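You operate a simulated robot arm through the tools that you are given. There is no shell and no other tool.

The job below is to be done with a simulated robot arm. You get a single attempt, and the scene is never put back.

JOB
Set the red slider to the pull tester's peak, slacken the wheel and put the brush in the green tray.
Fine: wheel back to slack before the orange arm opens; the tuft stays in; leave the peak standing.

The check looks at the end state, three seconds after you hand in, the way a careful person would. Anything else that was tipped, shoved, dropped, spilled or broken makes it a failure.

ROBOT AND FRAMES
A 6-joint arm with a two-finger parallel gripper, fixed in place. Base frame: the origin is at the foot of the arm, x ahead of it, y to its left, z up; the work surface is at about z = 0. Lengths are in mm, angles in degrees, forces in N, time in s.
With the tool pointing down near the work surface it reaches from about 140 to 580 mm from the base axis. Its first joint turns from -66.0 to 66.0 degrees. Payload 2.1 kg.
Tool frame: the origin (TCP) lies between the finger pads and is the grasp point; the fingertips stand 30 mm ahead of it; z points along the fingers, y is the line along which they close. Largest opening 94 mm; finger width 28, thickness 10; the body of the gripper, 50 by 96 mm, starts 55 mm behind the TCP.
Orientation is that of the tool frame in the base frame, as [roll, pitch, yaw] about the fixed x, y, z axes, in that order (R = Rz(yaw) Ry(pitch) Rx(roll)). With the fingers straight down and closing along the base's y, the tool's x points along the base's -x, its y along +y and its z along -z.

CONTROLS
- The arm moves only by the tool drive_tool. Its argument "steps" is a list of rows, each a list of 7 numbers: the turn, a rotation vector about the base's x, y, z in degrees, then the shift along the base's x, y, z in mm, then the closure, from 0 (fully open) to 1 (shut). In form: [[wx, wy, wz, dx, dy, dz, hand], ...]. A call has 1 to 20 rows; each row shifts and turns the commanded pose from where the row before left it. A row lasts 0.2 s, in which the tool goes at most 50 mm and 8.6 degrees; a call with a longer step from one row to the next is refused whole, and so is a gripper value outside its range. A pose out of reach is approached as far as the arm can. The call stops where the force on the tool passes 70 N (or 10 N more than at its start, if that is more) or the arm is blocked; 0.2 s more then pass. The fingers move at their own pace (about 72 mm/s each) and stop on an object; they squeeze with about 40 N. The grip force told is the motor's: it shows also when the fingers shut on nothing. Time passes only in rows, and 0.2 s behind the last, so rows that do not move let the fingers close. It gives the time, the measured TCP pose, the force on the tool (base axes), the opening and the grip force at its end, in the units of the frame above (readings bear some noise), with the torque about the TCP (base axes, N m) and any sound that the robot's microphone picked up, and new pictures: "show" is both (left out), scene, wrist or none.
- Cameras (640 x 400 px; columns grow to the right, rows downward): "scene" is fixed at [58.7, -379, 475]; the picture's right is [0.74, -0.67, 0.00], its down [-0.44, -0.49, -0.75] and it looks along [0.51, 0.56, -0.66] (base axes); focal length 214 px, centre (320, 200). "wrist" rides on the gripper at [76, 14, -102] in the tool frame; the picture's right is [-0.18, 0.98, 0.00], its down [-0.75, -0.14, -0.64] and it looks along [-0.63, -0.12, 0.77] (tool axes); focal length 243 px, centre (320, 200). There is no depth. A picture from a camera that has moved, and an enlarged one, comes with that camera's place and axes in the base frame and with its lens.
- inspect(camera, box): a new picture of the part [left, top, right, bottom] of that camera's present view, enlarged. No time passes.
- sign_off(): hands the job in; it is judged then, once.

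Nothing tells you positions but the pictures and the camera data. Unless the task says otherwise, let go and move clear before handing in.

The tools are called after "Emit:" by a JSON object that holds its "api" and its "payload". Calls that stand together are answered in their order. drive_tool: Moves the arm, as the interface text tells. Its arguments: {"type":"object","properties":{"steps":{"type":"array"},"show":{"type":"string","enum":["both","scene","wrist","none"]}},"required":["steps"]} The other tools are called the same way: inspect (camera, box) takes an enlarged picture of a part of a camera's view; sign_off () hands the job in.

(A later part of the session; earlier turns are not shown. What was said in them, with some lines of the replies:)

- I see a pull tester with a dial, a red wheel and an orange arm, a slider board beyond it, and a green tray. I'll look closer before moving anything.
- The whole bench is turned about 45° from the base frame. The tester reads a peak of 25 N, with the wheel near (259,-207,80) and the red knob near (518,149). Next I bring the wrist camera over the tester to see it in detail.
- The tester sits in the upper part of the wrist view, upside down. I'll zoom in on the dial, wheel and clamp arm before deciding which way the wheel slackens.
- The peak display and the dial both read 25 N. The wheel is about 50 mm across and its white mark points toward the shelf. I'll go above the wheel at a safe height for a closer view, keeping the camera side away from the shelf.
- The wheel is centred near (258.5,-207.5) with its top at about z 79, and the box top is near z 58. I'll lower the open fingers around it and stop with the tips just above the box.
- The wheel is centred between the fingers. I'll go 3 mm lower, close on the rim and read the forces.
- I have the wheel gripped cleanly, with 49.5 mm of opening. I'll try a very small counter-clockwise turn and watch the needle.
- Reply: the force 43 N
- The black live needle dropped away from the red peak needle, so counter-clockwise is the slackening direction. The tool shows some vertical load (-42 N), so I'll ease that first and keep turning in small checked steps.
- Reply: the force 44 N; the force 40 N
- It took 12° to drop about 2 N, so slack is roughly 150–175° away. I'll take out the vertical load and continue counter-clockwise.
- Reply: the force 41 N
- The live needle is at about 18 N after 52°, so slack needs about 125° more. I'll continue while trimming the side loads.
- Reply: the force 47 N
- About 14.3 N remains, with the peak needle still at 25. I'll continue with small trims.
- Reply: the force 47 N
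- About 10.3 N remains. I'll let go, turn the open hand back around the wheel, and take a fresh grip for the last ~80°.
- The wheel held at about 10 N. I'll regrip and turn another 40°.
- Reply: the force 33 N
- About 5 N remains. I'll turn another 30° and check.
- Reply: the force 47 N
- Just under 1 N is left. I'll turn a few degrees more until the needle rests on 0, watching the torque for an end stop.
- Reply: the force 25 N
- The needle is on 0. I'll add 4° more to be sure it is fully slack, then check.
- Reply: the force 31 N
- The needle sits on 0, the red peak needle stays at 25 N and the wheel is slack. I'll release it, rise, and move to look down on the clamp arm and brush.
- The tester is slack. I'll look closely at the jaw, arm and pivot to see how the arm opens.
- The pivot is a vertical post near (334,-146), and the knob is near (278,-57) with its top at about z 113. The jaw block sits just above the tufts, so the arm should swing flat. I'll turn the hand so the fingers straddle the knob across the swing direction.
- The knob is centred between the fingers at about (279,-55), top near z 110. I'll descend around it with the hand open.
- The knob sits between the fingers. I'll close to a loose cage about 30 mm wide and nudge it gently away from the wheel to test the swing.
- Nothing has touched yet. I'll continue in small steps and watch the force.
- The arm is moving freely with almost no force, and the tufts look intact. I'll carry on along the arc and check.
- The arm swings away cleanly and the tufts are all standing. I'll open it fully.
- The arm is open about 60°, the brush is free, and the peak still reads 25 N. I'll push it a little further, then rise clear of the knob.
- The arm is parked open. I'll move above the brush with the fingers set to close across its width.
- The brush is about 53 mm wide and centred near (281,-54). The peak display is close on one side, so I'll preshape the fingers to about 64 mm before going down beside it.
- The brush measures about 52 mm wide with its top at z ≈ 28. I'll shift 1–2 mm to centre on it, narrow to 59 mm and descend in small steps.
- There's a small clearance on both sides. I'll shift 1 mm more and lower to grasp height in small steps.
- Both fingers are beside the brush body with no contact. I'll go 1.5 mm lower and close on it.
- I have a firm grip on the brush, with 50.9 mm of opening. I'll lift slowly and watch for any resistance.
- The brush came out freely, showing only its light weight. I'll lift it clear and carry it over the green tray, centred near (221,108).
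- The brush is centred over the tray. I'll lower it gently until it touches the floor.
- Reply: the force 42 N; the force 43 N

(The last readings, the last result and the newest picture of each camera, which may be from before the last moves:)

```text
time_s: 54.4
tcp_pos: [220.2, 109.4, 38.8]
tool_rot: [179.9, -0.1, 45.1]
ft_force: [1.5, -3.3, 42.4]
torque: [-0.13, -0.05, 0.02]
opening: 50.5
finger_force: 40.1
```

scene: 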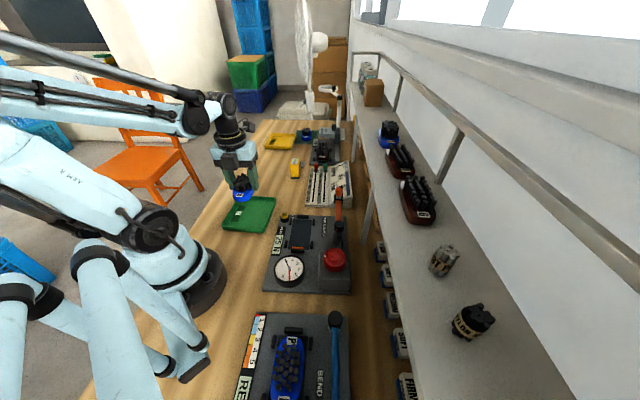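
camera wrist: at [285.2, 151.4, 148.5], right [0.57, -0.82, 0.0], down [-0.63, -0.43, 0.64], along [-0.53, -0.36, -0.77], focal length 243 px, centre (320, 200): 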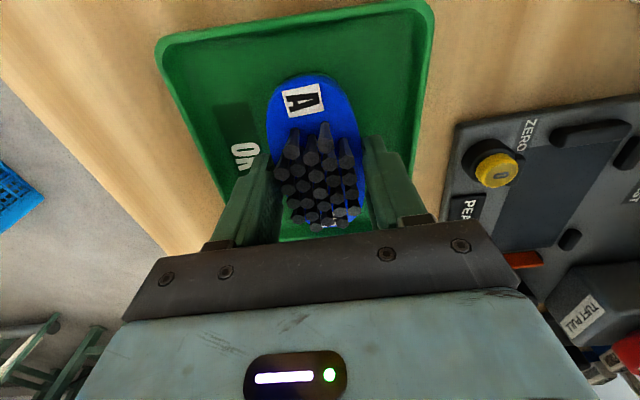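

The brush is resting on the tray floor. I'll ease off 1 mm, open and rise.

Emit:
{"api": "drive_tool", "payload": {"steps": [[0, 0, 0, 0, 0, 0.7, 0.55], [0, 0, 0, 0, 0, 0, 0.42], [0, 0, 0, 0, 0, 0, 0.3], [0, 0, 0, 0, 0, 0, 0.3], [0, 0, 0, 0, 0, 10, 0.3], [0, 0, 0, 0, 0, 25, 0.3], [0, 0, 0, 0, 0, 35, 0.3], [0, 0, 0, 0, 0, 40, 0.3], [0, 0, 0, 0, 0, 40, 0]], "show": "both"}}

Emit:
{"api": "inspect", "payload": {"camera": "scene", "box": [200, 170, 290, 240]}}

Emit:
{"api": "inspect", "payload": {"camera": "scene", "box": [260, 190, 380, 300]}}

Emit:
{"api": "inspect", "payload": {"camera": "wrist", "box": [220, 0, 400, 130]}}

```text
time_s: 56.4
tcp_pos: [221.4, 108.2, 189.5]
tool_rot: [-180.0, 0.0, 45.1]
ft_force: [-0.2, 0.1, 0.3]
torque: [0.0, 0.0, 0.04]
opening: 94.3
finger_force: 0.1
camera wrist: at [285.8, 150.5, 293.5], right [0.57, -0.82, 0.0], down [-0.63, -0.43, 0.64], along [-0.53, -0.36, -0.77], focal length 243 px, centre (320, 200)
```

scene: 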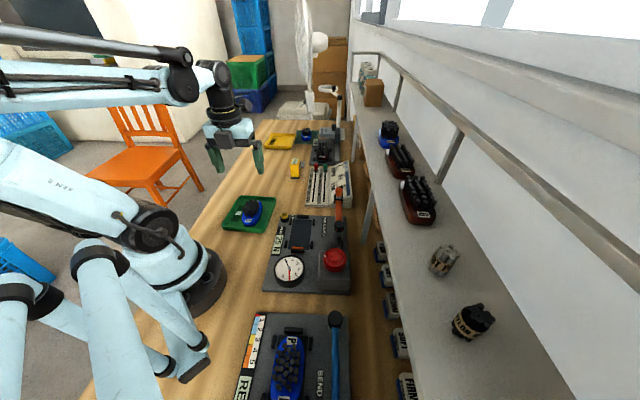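
wrist: 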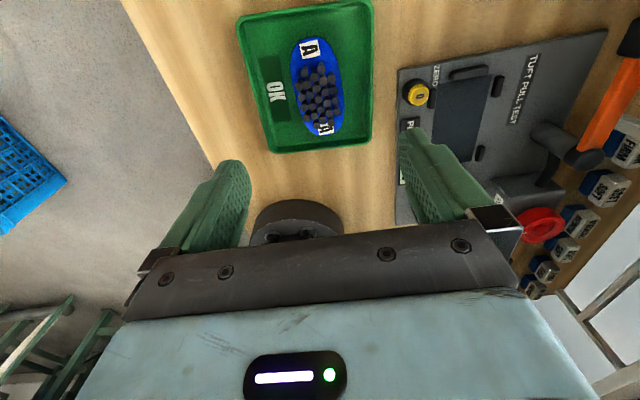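

```text
5.71 times, centred on (245, 205) of scene
camera zoom: at [58.7, -379.0, 475.0], right [0.74, -0.67, 0.0], down [-0.44, -0.49, -0.75], along [0.51, 0.56, -0.66], focal length 1226 px, centre (749, 171)
```

zoom: 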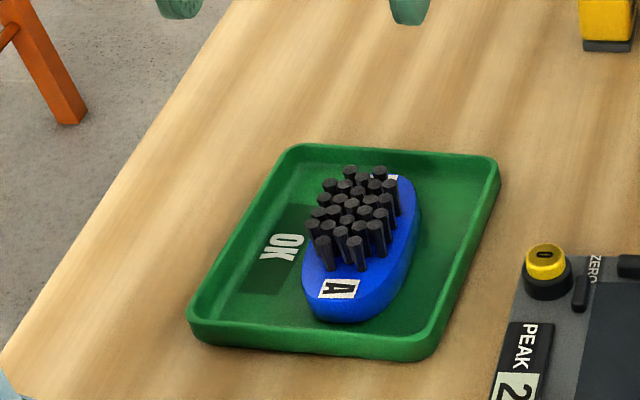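

```text
3.64 times, centred on (320, 245) of scene
camera zoom: at [58.7, -379.0, 475.0], right [0.74, -0.67, 0.0], down [-0.44, -0.49, -0.75], along [0.51, 0.56, -0.66], focal length 780 px, centre (320, 36)
```

zoom: 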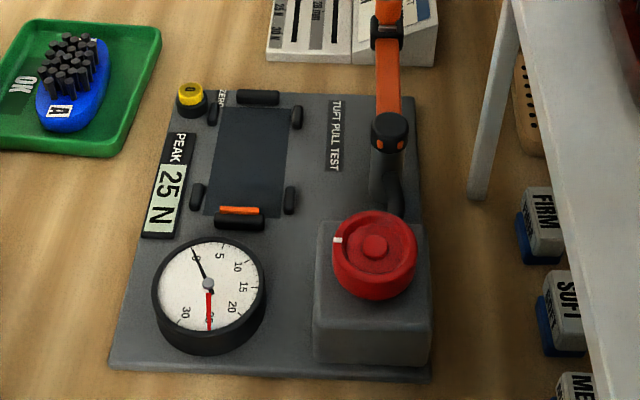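

```text
3.08 times, centred on (310, 65) of wrist
camera zoom: at [285.8, 150.5, 293.5], right [0.57, -0.82, 0.0], down [-0.63, -0.43, 0.64], along [-0.53, -0.36, -0.77], focal length 746 px, centre (351, 615)
```

zoom: 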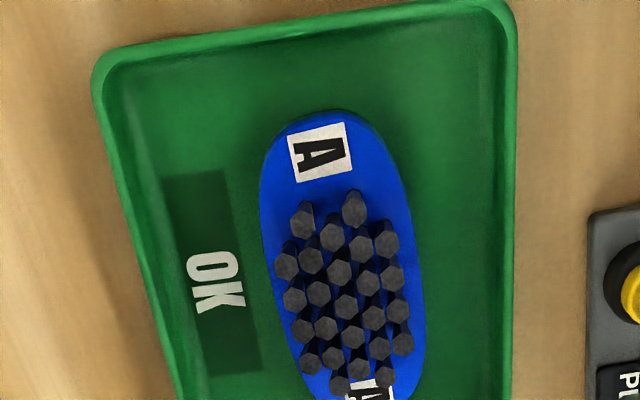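

The brush is in the tray with all its tufts, and the peak still reads 25 N. Next I'll move the camera over the slider board to read its scale.

Emit:
{"api": "drive_tool", "payload": {"steps": [[0, 0, 8.2, 22.6, -0.7, 2, 0], [0, 0, 8.2, 22.6, -0.7, 2, 0], [0, 0, 8.2, 22.6, -0.7, 2, 0], [0, 0, 8.2, 22.6, -0.7, 2, 0], [0, 0, 8.2, 22.6, -0.7, 0, 0], [0, 0, 8.2, 22.6, -0.7, 0, 0], [0, 0, 8.2, 22.6, -0.7, 0, 0], [0, 0, 8.2, 22.6, -0.7, 0, 0], [0, 0, 8.2, 22.6, -0.7, 0, 0], [0, 0, 8.2, 22.6, -0.7, 0, 0], [0, 0, 8.0, 22.6, -0.7, 0, 0], [0, 0, 0, 0, 0, 0, 0]], "show": "both"}}

Emit:
{"api": "inspect", "payload": {"camera": "wrist", "box": [220, 20, 420, 150]}}

Emit:
{"api": "inspect", "payload": {"camera": "scene", "box": [295, 155, 355, 215]}}

```text
time_s: 59.0
tcp_pos: [469.0, 100.0, 197.5]
tool_rot: [180.0, 0.0, 135.3]
ft_force: [0.0, 0.1, 0.8]
torque: [-0.04, 0.01, 0.01]
opening: 94.0
finger_force: 0.1
camera wrist: at [426.8, 163.0, 301.2], right [0.82, 0.57, 0.0], down [0.43, -0.63, 0.64], along [0.36, -0.53, -0.77], focal length 243 px, centre (320, 200)
```

scene: 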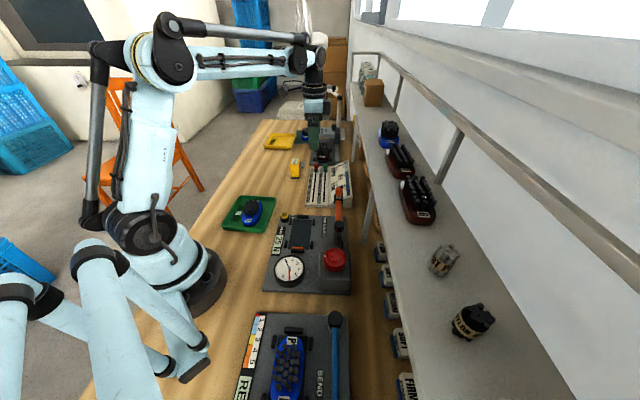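
wrist: 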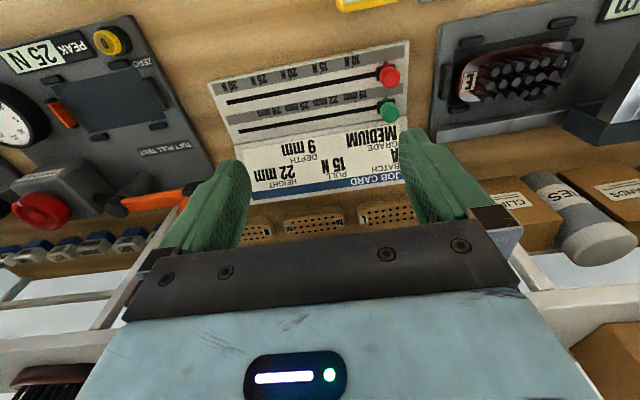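

```text
3.08 times, centred on (320, 85) of wrist
camera zoom: at [426.8, 163.0, 301.2], right [0.82, 0.57, 0.0], down [0.43, -0.63, 0.64], along [0.36, -0.53, -0.77], focal length 746 px, centre (320, 554)
```

zoom: 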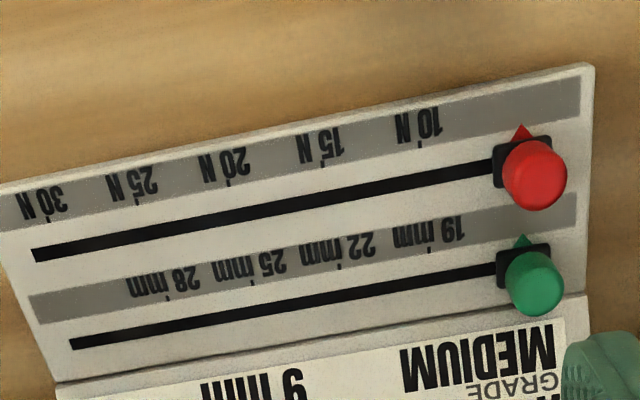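

```text
6.67 times, centred on (325, 185) of scene
camera zoom: at [58.7, -379.0, 475.0], right [0.74, -0.67, 0.0], down [-0.44, -0.49, -0.75], along [0.51, 0.56, -0.66], focal length 1430 px, centre (287, 300)
```

zoom: 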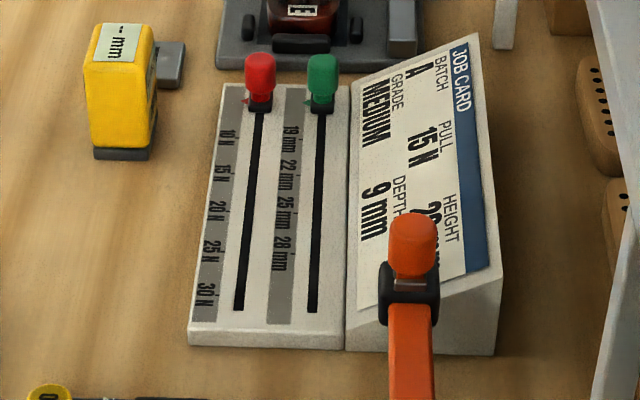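

The red slider carries a small pointer triangle that reads against the N scale. I'll enlarge the scale to find the 25 N tick.

Emit:
{"api": "inspect", "payload": {"camera": "wrist", "box": [215, 60, 315, 115]}}

Emit:
{"api": "inspect", "payload": {"camera": "wrist", "box": [310, 40, 410, 105]}}

Emit:
{"api": "inspect", "payload": {"camera": "scene", "box": [305, 165, 335, 205]}}

```text
6.40 times, centred on (265, 88) of wrist
camera zoom: at [426.8, 163.0, 301.2], right [0.82, 0.57, 0.0], down [0.43, -0.63, 0.64], along [0.36, -0.53, -0.77], focal length 1553 px, centre (672, 920)
```

zoom: 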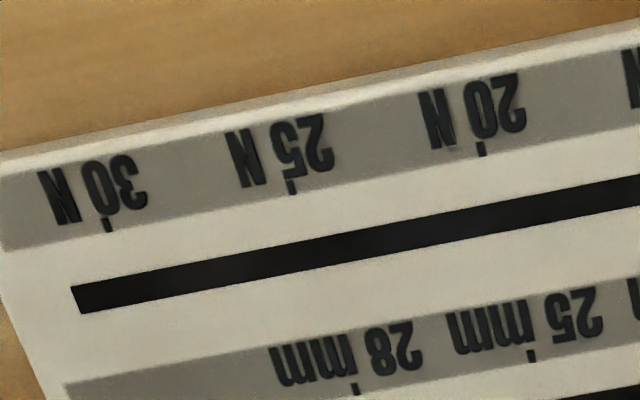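

```text
6.15 times, centred on (360, 72) of wrist
camera zoom: at [426.8, 163.0, 301.2], right [0.82, 0.57, 0.0], down [0.43, -0.63, 0.64], along [0.36, -0.53, -0.77], focal length 1493 px, centre (74, 985)
```

zoom: 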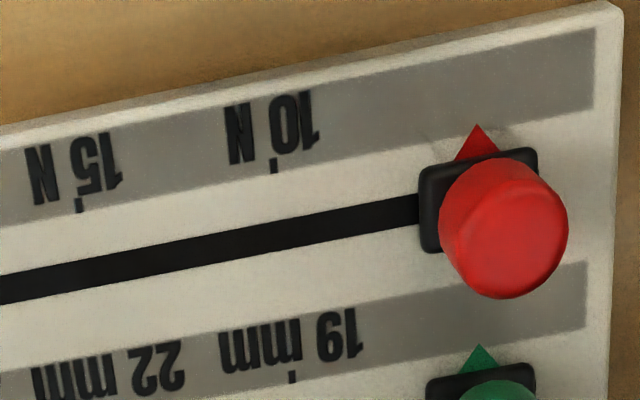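

```text
10.00 times, centred on (320, 185) of scene
camera zoom: at [58.7, -379.0, 475.0], right [0.74, -0.67, 0.0], down [-0.44, -0.49, -0.75], along [0.51, 0.56, -0.66], focal length 2145 px, centre (320, 350)
```

zoom: 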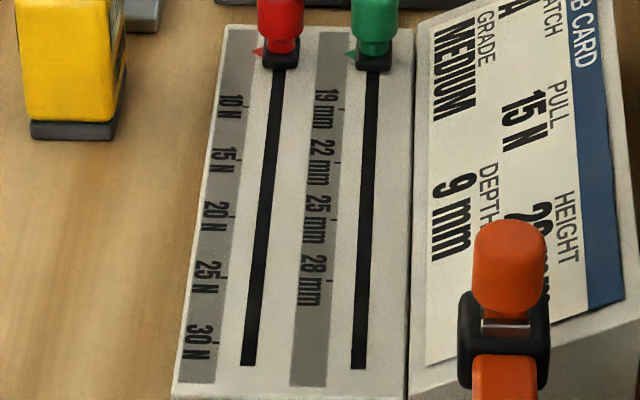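

The scale is clear: 34 mm per 5 N with the pointer now at 5 N, so 25 N is 136 mm toward the near end. The knob is near (520.6,150). I'll go above it with the fingers preshaped to close along the slot.

Emit:
{"api": "drive_tool", "payload": {"steps": [[0, 0, -0.3, 12.8, 12.5, -10, 0.57], [0, 0, 0, 12.8, 12.5, -15, 0.57], [0, 0, 0, 12.8, 12.5, -20, 0.57], [0, 0, 0, 12.7, 12.4, -20, 0.57], [0, 0, 0, 0, 0, -20, 0.57], [0, 0, 0, 0, 0, -17, 0.57], [0, 0, 0, 0, 0, 0, 0.57]], "show": "both"}}

Emit:
{"api": "inspect", "payload": {"camera": "wrist", "box": [220, 60, 420, 200]}}

Emit:
{"api": "inspect", "payload": {"camera": "scene", "box": [295, 130, 355, 190]}}

```text
time_s: 60.6
tcp_pos: [520.2, 150.4, 94.5]
tool_rot: [180.0, 0.1, 134.8]
ft_force: [0.2, -0.8, 0.7]
torque: [0.02, -0.03, 0.0]
opening: 40.4
finger_force: 0.0
camera wrist: at [477.7, 213.6, 198.1], right [0.83, 0.56, 0.0], down [0.43, -0.63, 0.64], along [0.36, -0.53, -0.77], focal length 243 px, centre (320, 200)
```

scene: 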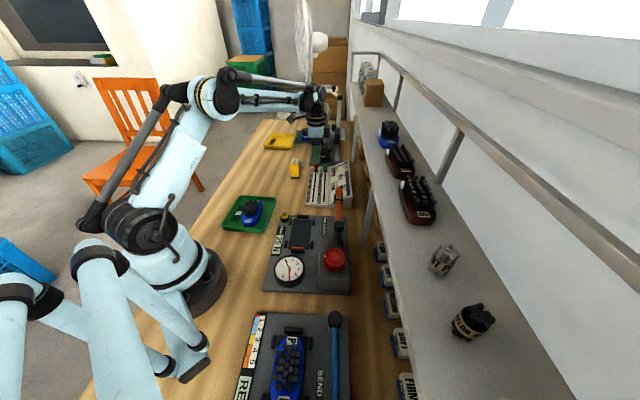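
wrist: 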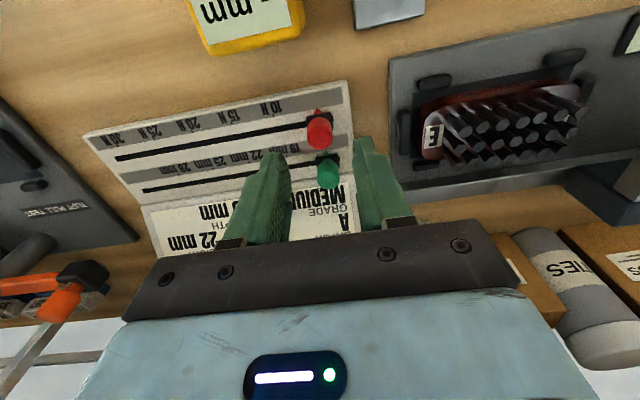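

```text
2.86 times, centred on (320, 130) of wrist
camera zoom: at [477.7, 213.6, 198.1], right [0.83, 0.56, 0.0], down [0.43, -0.63, 0.64], along [0.36, -0.53, -0.77], focal length 693 px, centre (320, 400)
```

zoom: 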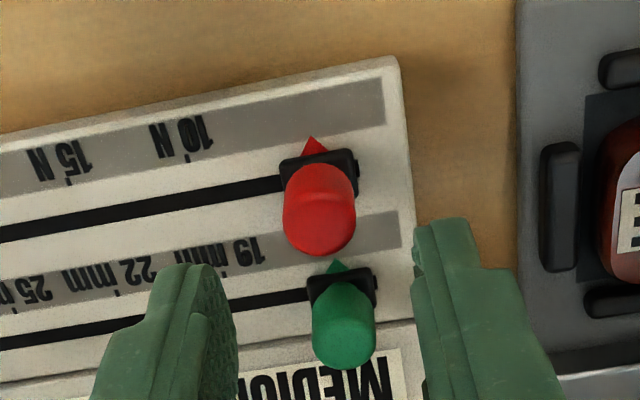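

```text
6.67 times, centred on (325, 160) of scene
camera zoom: at [58.7, -379.0, 475.0], right [0.74, -0.67, 0.0], down [-0.44, -0.49, -0.75], along [0.51, 0.56, -0.66], focal length 1430 px, centre (287, 467)
```

zoom: 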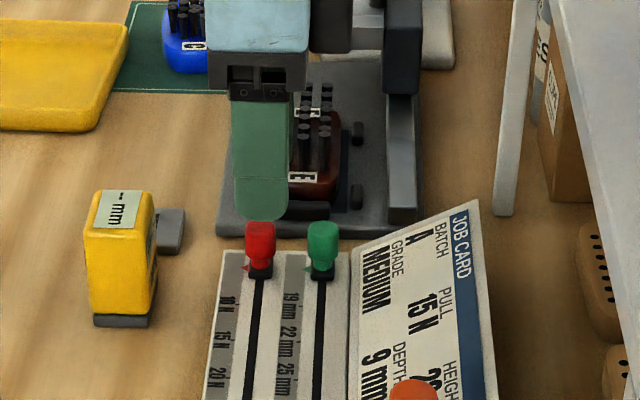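

The red knob is exactly on the tool axis. I'll lower onto it and close.

Emit:
{"api": "drive_tool", "payload": {"steps": [[0, 0, 0, 0, 0, -15, 0.57], [0, 0, 0, 0, 0, -12, 0.57], [0, 0, 0, 0, 0, -8, 0.57], [0, 0, 0, 0, 0, -5, 0.57], [0, 0, 0, 0, 0, 0, 0.57]], "show": "wrist"}}

Emit:
{"api": "inspect", "payload": {"camera": "wrist", "box": [220, 80, 420, 220]}}

Emit:
{"api": "inspect", "payload": {"camera": "scene", "box": [295, 150, 345, 190]}}

```text
time_s: 61.8
tcp_pos: [519.9, 150.2, 53.5]
tool_rot: [-180.0, 0.0, 134.8]
ft_force: [-1.0, -0.3, -0.3]
torque: [-0.03, -0.01, 0.0]
opening: 40.5
finger_force: 0.1
camera wrist: at [477.6, 213.4, 157.3], right [0.83, 0.56, 0.0], down [0.43, -0.63, 0.64], along [0.36, -0.53, -0.77], focal length 243 px, centre (320, 200)
```

wrist: 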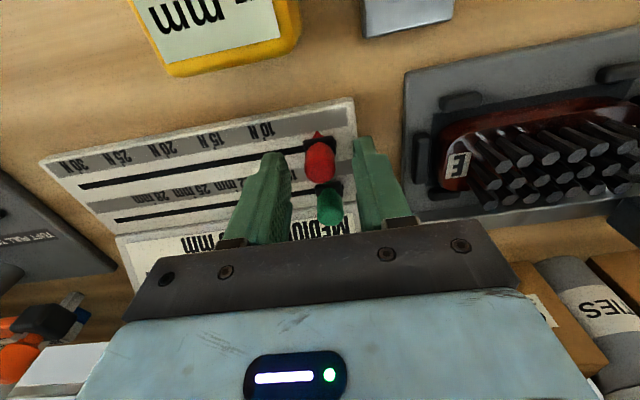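

```text
2.86 times, centred on (320, 150) of wrist
camera zoom: at [477.6, 213.4, 157.3], right [0.83, 0.56, 0.0], down [0.43, -0.63, 0.64], along [0.36, -0.53, -0.77], focal length 693 px, centre (320, 343)
```

zoom: 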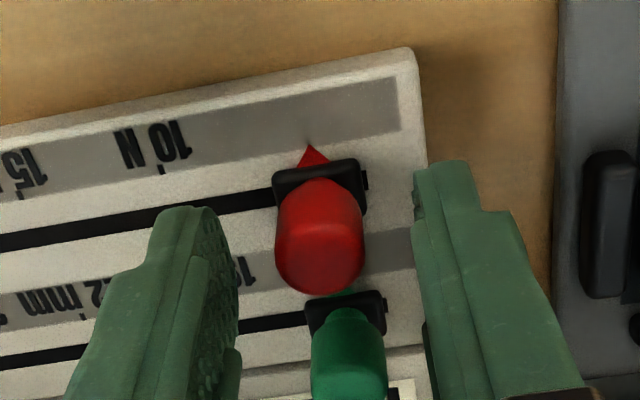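

```text
10.00 times, centred on (320, 170) of scene
camera zoom: at [58.7, -379.0, 475.0], right [0.74, -0.67, 0.0], down [-0.44, -0.49, -0.75], along [0.51, 0.56, -0.66], focal length 2145 px, centre (320, 500)
```

zoom: 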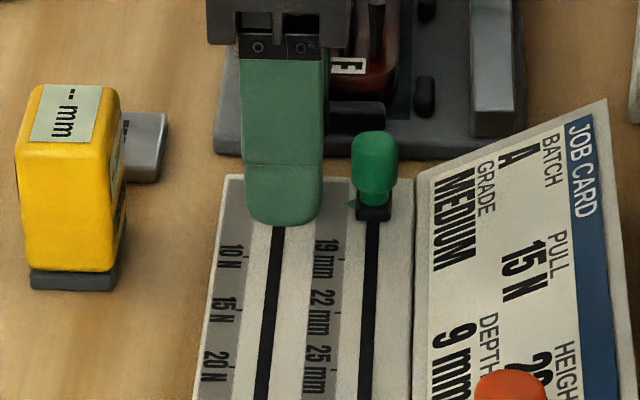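

Emit:
{"api": "drive_tool", "payload": {"steps": [[0, 0, 0, 0, 0, 0, 0.75], [0, 0, 0, 0, 0, 0, 0.95], [0, 0, 0, 0, 0, 0, 0.95], [0, 0, 0, -3, -3, 0, 0.95], [0, 0, 0, -6, -6, 0, 0.95], [0, 0, 0, 0, 0, 0, 0.95]], "show": "wrist"}}

Emit:
{"api": "inspect", "payload": {"camera": "wrist", "box": [220, 80, 420, 220]}}

```text
time_s: 63.2
tcp_pos: [512.1, 140.2, 54.0]
tool_rot: [-179.9, 0.0, 134.9]
ft_force: [-0.5, 2.7, -12.7]
torque: [-0.06, -0.18, 0.03]
opening: 16.8
finger_force: 45.8
camera wrist: at [468.7, 204.4, 157.5], right [0.83, 0.56, 0.0], down [0.43, -0.63, 0.64], along [0.36, -0.53, -0.77], focal length 243 px, centre (320, 200)
```

wrist: 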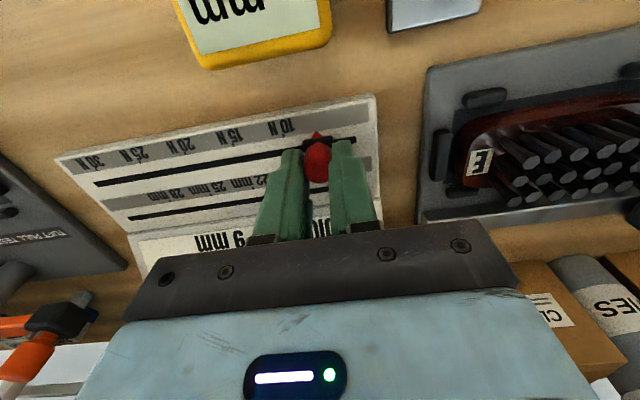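

```text
2.86 times, centred on (320, 150) of wrist
camera zoom: at [468.7, 204.4, 157.5], right [0.83, 0.56, 0.0], down [0.43, -0.63, 0.64], along [0.36, -0.53, -0.77], focal length 693 px, centre (320, 343)
```

zoom: 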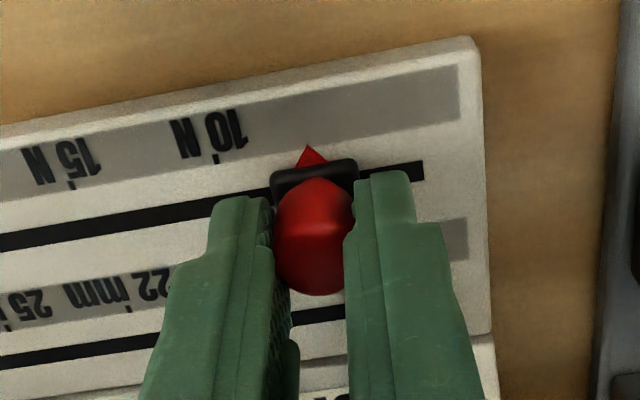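

The slider follows the hand smoothly. I'll continue most of the way to 25 N.

Emit:
{"api": "drive_tool", "payload": {"steps": [[0, 0, 0, -6, -6, 0, 0.95], [0, 0, 0, -6, -6, 0, 0.95], [0, 0, 0, -6, -6, 0, 0.95], [0, 0, 0, -6, -6, 0, 0.95], [0, 0, 0, -6, -6, 0, 0.95], [0, 0, 0, -6, -6, 0, 0.95], [0, 0, 0, -6, -6, 0, 0.95], [0, 0, 0, -6, -6, 0, 0.95], [0, 0, 0, -6, -6, 0, 0.95], [0, 0, 0, -6, -6, 0, 0.95], [0, 0, 0, -6, -6, 0, 0.95], [0, 0, 0, -6, -6, 0, 0.95], [0, 0, 0, -6, -6, 0, 0.95], [0, 0, 0, 0, 0, 0, 0.95]], "show": "wrist"}}

Emit:
{"api": "inspect", "payload": {"camera": "wrist", "box": [220, 80, 420, 220]}}

Emit:
{"api": "inspect", "payload": {"camera": "scene", "box": [295, 165, 345, 215]}}

```text
time_s: 66.2
tcp_pos: [433.5, 63.3, 54.9]
tool_rot: [-180.0, 0.0, 134.9]
ft_force: [6.2, -7.5, -20.9]
torque: [-0.25, -0.3, 0.07]
opening: 16.5
finger_force: 44.7
camera wrist: at [390.4, 126.5, 158.0], right [0.83, 0.56, 0.0], down [0.43, -0.63, 0.64], along [0.36, -0.53, -0.77], focal length 243 px, centre (320, 200)
```

wrist: 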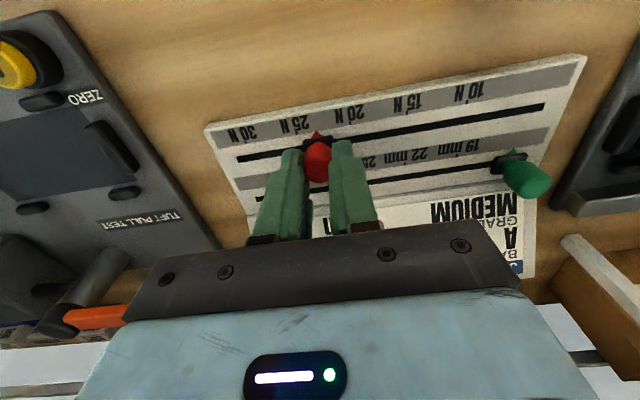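

```text
2.86 times, centred on (320, 150) of wrist
camera zoom: at [390.4, 126.5, 158.0], right [0.83, 0.56, 0.0], down [0.43, -0.63, 0.64], along [0.36, -0.53, -0.77], focal length 693 px, centre (320, 343)
```

zoom: 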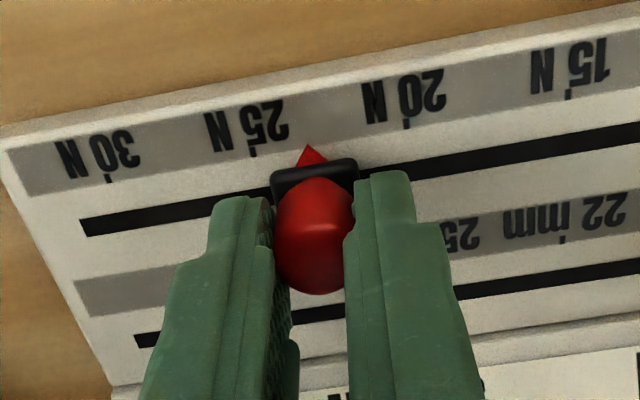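

```text
8.00 times, centred on (320, 190) of scene
camera zoom: at [58.8, -379.0, 475.0], right [0.74, -0.67, 0.0], down [-0.44, -0.49, -0.75], along [0.51, 0.56, -0.66], focal length 1716 px, centre (320, 280)
```

zoom: 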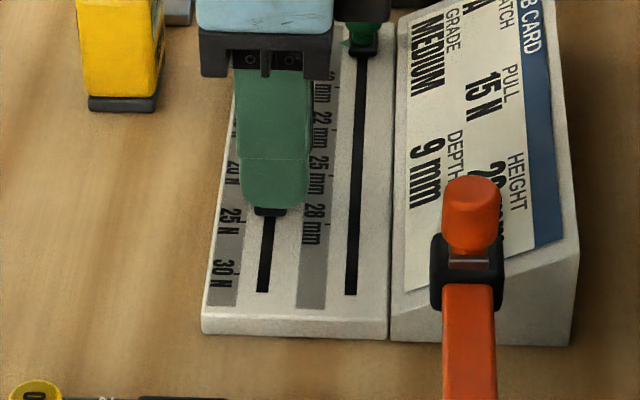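

The pointer is about 12.5 mm short of the 25 N tick, as expected. I'll make the final move and check.

Emit:
{"api": "drive_tool", "payload": {"steps": [[0, 0, 0, -4.5, -4.5, 0, 0.95], [0, 0, 0, -4.3, -4.3, 0, 0.95], [0, 0, 0, 0, 0, 0, 0.95], [0, 0, 0, 0, 0, 0, 0.95]], "show": "none"}}

Emit:
{"api": "inspect", "payload": {"camera": "wrist", "box": [270, 100, 370, 170]}}

```text
time_s: 67.2
tcp_pos: [423.9, 54.8, 55.4]
tool_rot: [180.0, 0.2, 134.8]
ft_force: [10.0, -10.4, 17.6]
torque: [-0.28, -0.34, 0.01]
opening: 16.8
finger_force: 44.8
```

```text
5.71 times, centred on (320, 135) of wrist
camera zoom: at [381.4, 117.7, 158.0], right [0.83, 0.56, 0.0], down [0.43, -0.63, 0.64], along [0.36, -0.53, -0.77], focal length 1386 px, centre (320, 571)
```

zoom: 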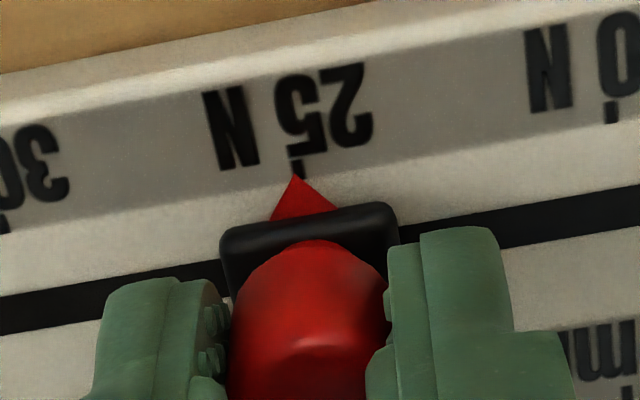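

The pointer sits on the 25 N tick, perhaps 0.5 mm past it. I'll trim back slightly and check again.

Emit:
{"api": "drive_tool", "payload": {"steps": [[0, 0, 0, 0.5, 0.15, -0.2, 0.95], [0, 0, 0, 0, 0, 0, 0.95], [0, 0, 0, 0, 0, 0, 0.95]], "show": "none"}}

Emit:
{"api": "inspect", "payload": {"camera": "wrist", "box": [300, 115, 340, 145]}}

```text
time_s: 68.0
tcp_pos: [425.7, 54.3, 54.3]
tool_rot: [-180.0, -0.1, 134.7]
ft_force: [8.7, -9.8, 42.3]
torque: [-0.14, -0.18, -0.01]
opening: 16.8
finger_force: 45.1
```

```text
13.33 times, centred on (320, 130) of wrist
camera zoom: at [381.9, 118.2, 157.7], right [0.83, 0.56, 0.0], down [0.43, -0.63, 0.64], along [0.36, -0.53, -0.77], focal length 3235 px, centre (320, 1133)
```

zoom: 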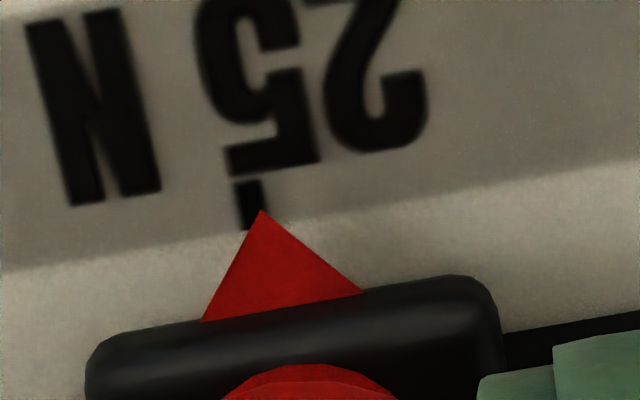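

Emit:
{"api": "drive_tool", "payload": {"steps": [[0, 0, 0, -0.15, -0.25, 0.6, 0.95], [0, 0, 0, 0, 0, 0, 0.95], [0, 0, 0, 0, 0, 0, 0.95]], "show": "none"}}

Emit:
{"api": "inspect", "payload": {"camera": "wrist", "box": [300, 115, 340, 145]}}

```text
time_s: 68.8
tcp_pos: [424.5, 54.9, 53.9]
tool_rot: [-179.9, 0.0, 134.8]
ft_force: [6.9, -7.6, 21.6]
torque: [-0.16, -0.24, 0.01]
opening: 16.7
finger_force: 44.8
```

```text
13.33 times, centred on (320, 130) of wrist
camera zoom: at [381.2, 117.6, 157.6], right [0.83, 0.56, 0.0], down [0.43, -0.63, 0.64], along [0.36, -0.53, -0.77], focal length 3235 px, centre (320, 1133)
```

zoom: 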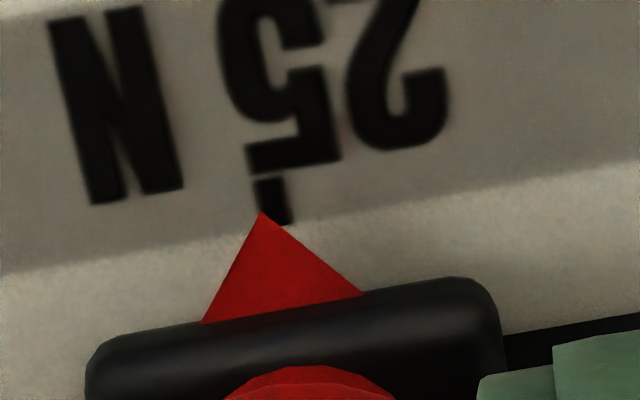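

Emit:
{"api": "drive_tool", "payload": {"steps": [[0, 0, 0, 0.2, 0.2, 0.3, 0.95], [0, 0, 0, 0, 0, 0, 0.95], [0, 0, 0, 0, 0, 0, 0.95]], "show": "none"}}

Emit:
{"api": "inspect", "payload": {"camera": "wrist", "box": [300, 115, 340, 145]}}

```text
time_s: 69.6
tcp_pos: [424.3, 54.5, 53.6]
tool_rot: [-179.9, 0.0, 134.8]
ft_force: [8.8, -8.9, -8.3]
torque: [-0.25, -0.25, 0.01]
opening: 16.6
finger_force: 44.9
```

```text
13.33 times, centred on (320, 130) of wrist
camera zoom: at [381.3, 117.8, 157.6], right [0.83, 0.56, 0.0], down [0.43, -0.63, 0.64], along [0.36, -0.53, -0.77], focal length 3235 px, centre (320, 1133)
```

zoom: 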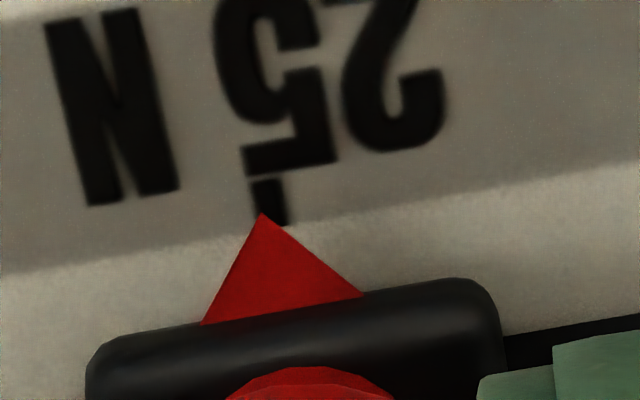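

Emit:
{"api": "drive_tool", "payload": {"steps": [[0, 0, 0, 0.25, 0.25, -0.1, 0.95], [0, 0, 0, 0, 0, 0, 0.95], [0, 0, 0, 0, 0, 0, 0.95]], "show": "none"}}

Emit:
{"api": "inspect", "payload": {"camera": "wrist", "box": [300, 115, 340, 145]}}

```text
time_s: 70.4
tcp_pos: [424.3, 54.4, 53.7]
tool_rot: [179.9, 0.1, 134.8]
ft_force: [13.3, -11.7, -37.2]
torque: [-0.28, -0.36, -0.01]
opening: 16.6
finger_force: 45.7
```

```text
13.33 times, centred on (320, 130) of wrist
camera zoom: at [381.3, 118.1, 157.6], right [0.83, 0.56, 0.0], down [0.43, -0.63, 0.64], along [0.36, -0.53, -0.77], focal length 3235 px, centre (320, 1133)
```

zoom: 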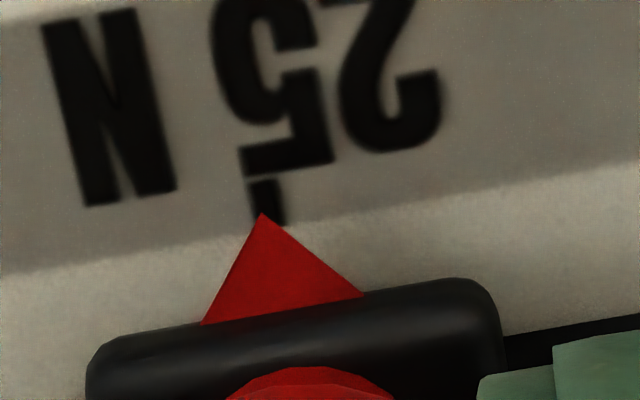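

The pointer is on the tick to within about 0.4 mm. I'll relax the load, let go of the knob and rise straight up.

Emit:
{"api": "drive_tool", "payload": {"steps": [[0, 0, 0, 0.2, -0.1, -0.4, 0.95], [0, 0, 0, 0, 0, 0, 0.85], [0, 0, 0, 0, 0, 0, 0.57], [0, 0, 0, 0, 0, 0, 0.57], [0, 0, 0, 0, 0, 15, 0.57], [0, 0, 0, 0, 0, 30, 0.57], [0, 0, 0, 0, 0, 40, 0.57], [0, 0, 0, 0, 0, 40, 0.57], [0, 0, 0, 0, 0, 20, 0.3], [0, 0, 0, 0, 0, 0, 0]], "show": "both"}}

Emit:
{"api": "inspect", "payload": {"camera": "wrist", "box": [270, 60, 370, 130]}}

Emit:
{"api": "inspect", "payload": {"camera": "scene", "box": [295, 155, 355, 215]}}

```text
time_s: 72.6
tcp_pos: [423.6, 56.6, 198.7]
tool_rot: [180.0, 0.0, 134.7]
ft_force: [0.2, -1.1, 0.1]
torque: [0.01, -0.01, 0.01]
opening: 93.9
finger_force: 0.1
camera wrist: at [381.1, 120.1, 302.8], right [0.83, 0.56, 0.0], down [0.43, -0.63, 0.64], along [0.36, -0.53, -0.77], focal length 243 px, centre (320, 200)
```

scene: 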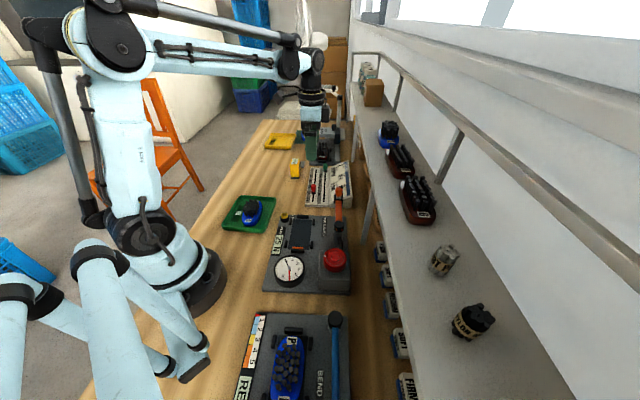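
wrist: 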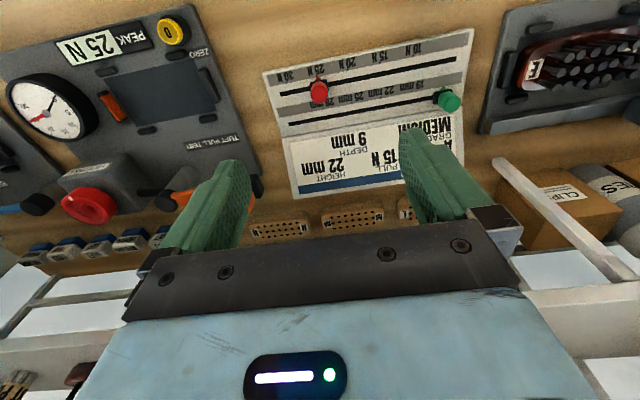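

```text
5.71 times, centred on (320, 95) of wrist
camera zoom: at [381.1, 120.1, 302.8], right [0.83, 0.56, 0.0], down [0.43, -0.63, 0.64], along [0.36, -0.53, -0.77], focal length 1386 px, centre (320, 800)
```

zoom: 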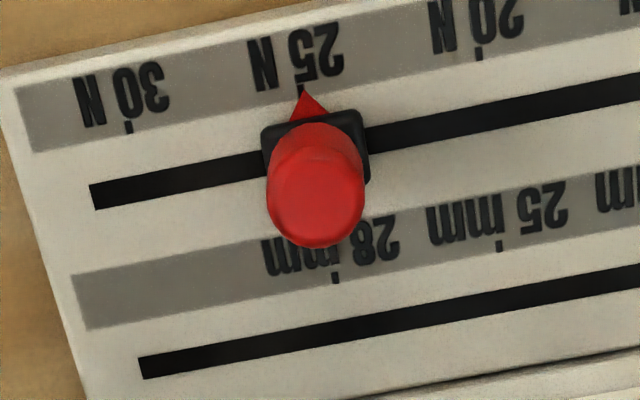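

```text
6.67 times, centred on (325, 185) of scene
camera zoom: at [58.7, -379.0, 475.0], right [0.74, -0.67, 0.0], down [-0.44, -0.49, -0.75], along [0.51, 0.56, -0.66], focal length 1430 px, centre (287, 300)
```

zoom: 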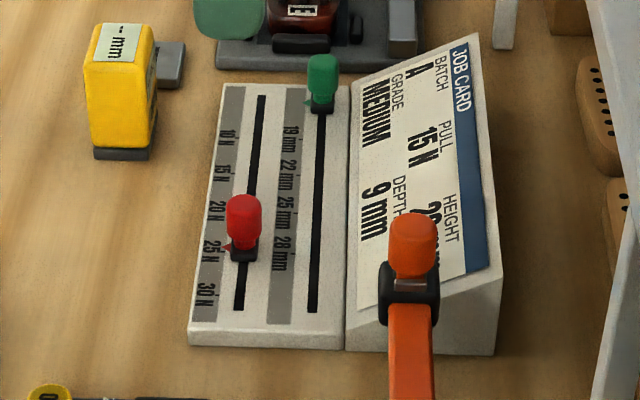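

The red pointer now stands on 25 N and the green slider is untouched. One last look at the tester, tray and the rest of the bench before handing in.

Emit:
{"api": "drive_tool", "payload": {"steps": [[0, 0, 0, -15, 0, 40, 0], [0, 0, 0, -15, 0, 40, 0], [0, 0, 0, -15, 0, 40, 0], [0, 0, 0, 0, 0, 0, 0]], "show": "both"}}

Emit:
{"api": "inspect", "payload": {"camera": "scene", "box": [260, 190, 380, 300]}}

Emit:
{"api": "inspect", "payload": {"camera": "scene", "box": [200, 170, 290, 240]}}

Emit:
{"api": "inspect", "payload": {"camera": "scene", "box": [250, 115, 370, 200]}}

```text
time_s: 73.6
tcp_pos: [380.7, 55.9, 319.0]
tool_rot: [180.0, 0.0, 134.8]
ft_force: [0.6, -0.3, -0.3]
torque: [0.01, 0.04, 0.01]
opening: 93.8
finger_force: 0.0
camera wrist: at [337.2, 118.0, 423.2], right [0.83, 0.56, 0.0], down [0.43, -0.63, 0.64], along [0.36, -0.53, -0.77], focal length 243 px, centre (320, 200)
```

scene: 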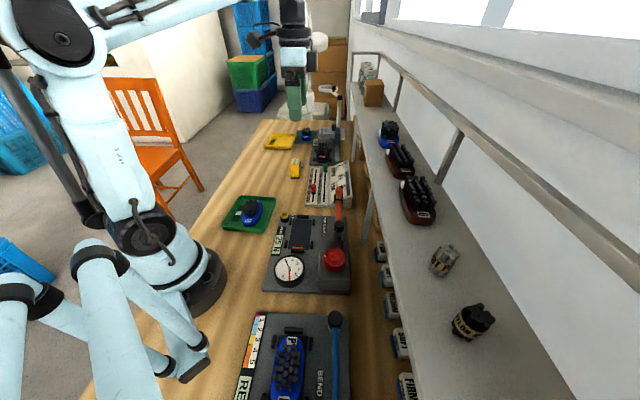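
wrist: 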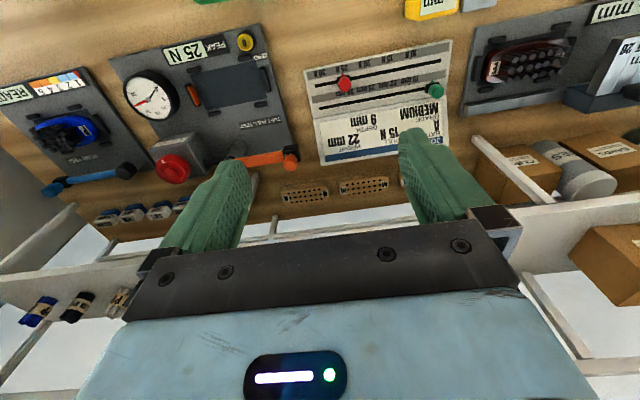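

```text
3.64 times, centred on (320, 245) of scene
camera zoom: at [58.7, -379.0, 475.0], right [0.74, -0.67, 0.0], down [-0.44, -0.49, -0.75], along [0.51, 0.56, -0.66], focal length 780 px, centre (320, 36)
```

zoom: 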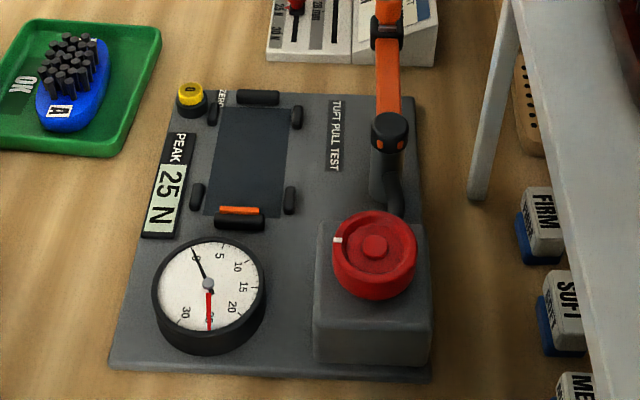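

```text
5.71 times, centred on (245, 205) of scene
camera zoom: at [58.7, -379.0, 475.0], right [0.74, -0.67, 0.0], down [-0.44, -0.49, -0.75], along [0.51, 0.56, -0.66], focal length 1226 px, centre (749, 171)
```

zoom: 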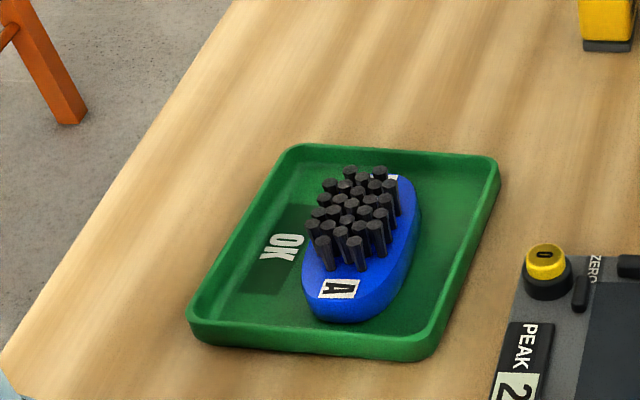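

```text
4.71 times, centred on (310, 158) of scene
camera zoom: at [58.7, -379.0, 475.0], right [0.74, -0.67, 0.0], down [-0.44, -0.49, -0.75], along [0.51, 0.56, -0.66], focal length 1009 px, centre (367, 400)
```

zoom: 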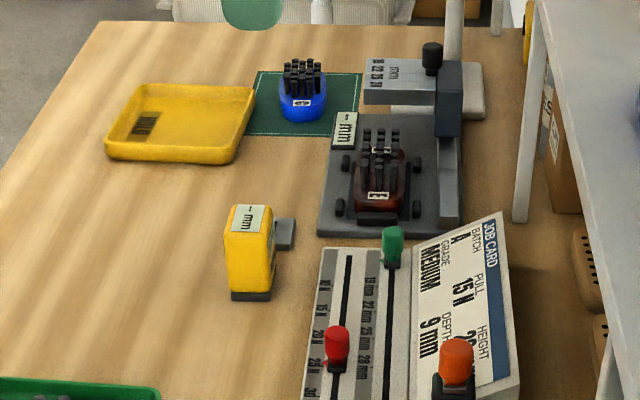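

The wheel is slack with the needle on 0, the peak still reads 25 N, and the red slider is on 25 N. Brush A is in the green tray with its tufts in, nothing else has moved, and the arm is clear, so I'm handing in.

Emit:
{"api": "sign_off", "payload": {}}

```text
The job is handed in.
```

The job is done and handed in; no result has come back yet.

- **Wheel:** I turned it back until the tester's needle read 0, before touching the orange arm.
- **Orange arm:** It swung open freely once the wheel was slack, and I left it open.
- **Brush:** Brush A is upright in the green tray. No tuft looks pulled or missing in the close-up pictures.
- **Red slider:** Its pointer is on the 25 N mark, within about half a millimetre. The green slider was not moved.
- **Peak:** The display and the red needle still show 25 N. I didn't press the zero button.

In the last pictures nothing else looks moved or knocked over, and the robot arm is clear of the bench.
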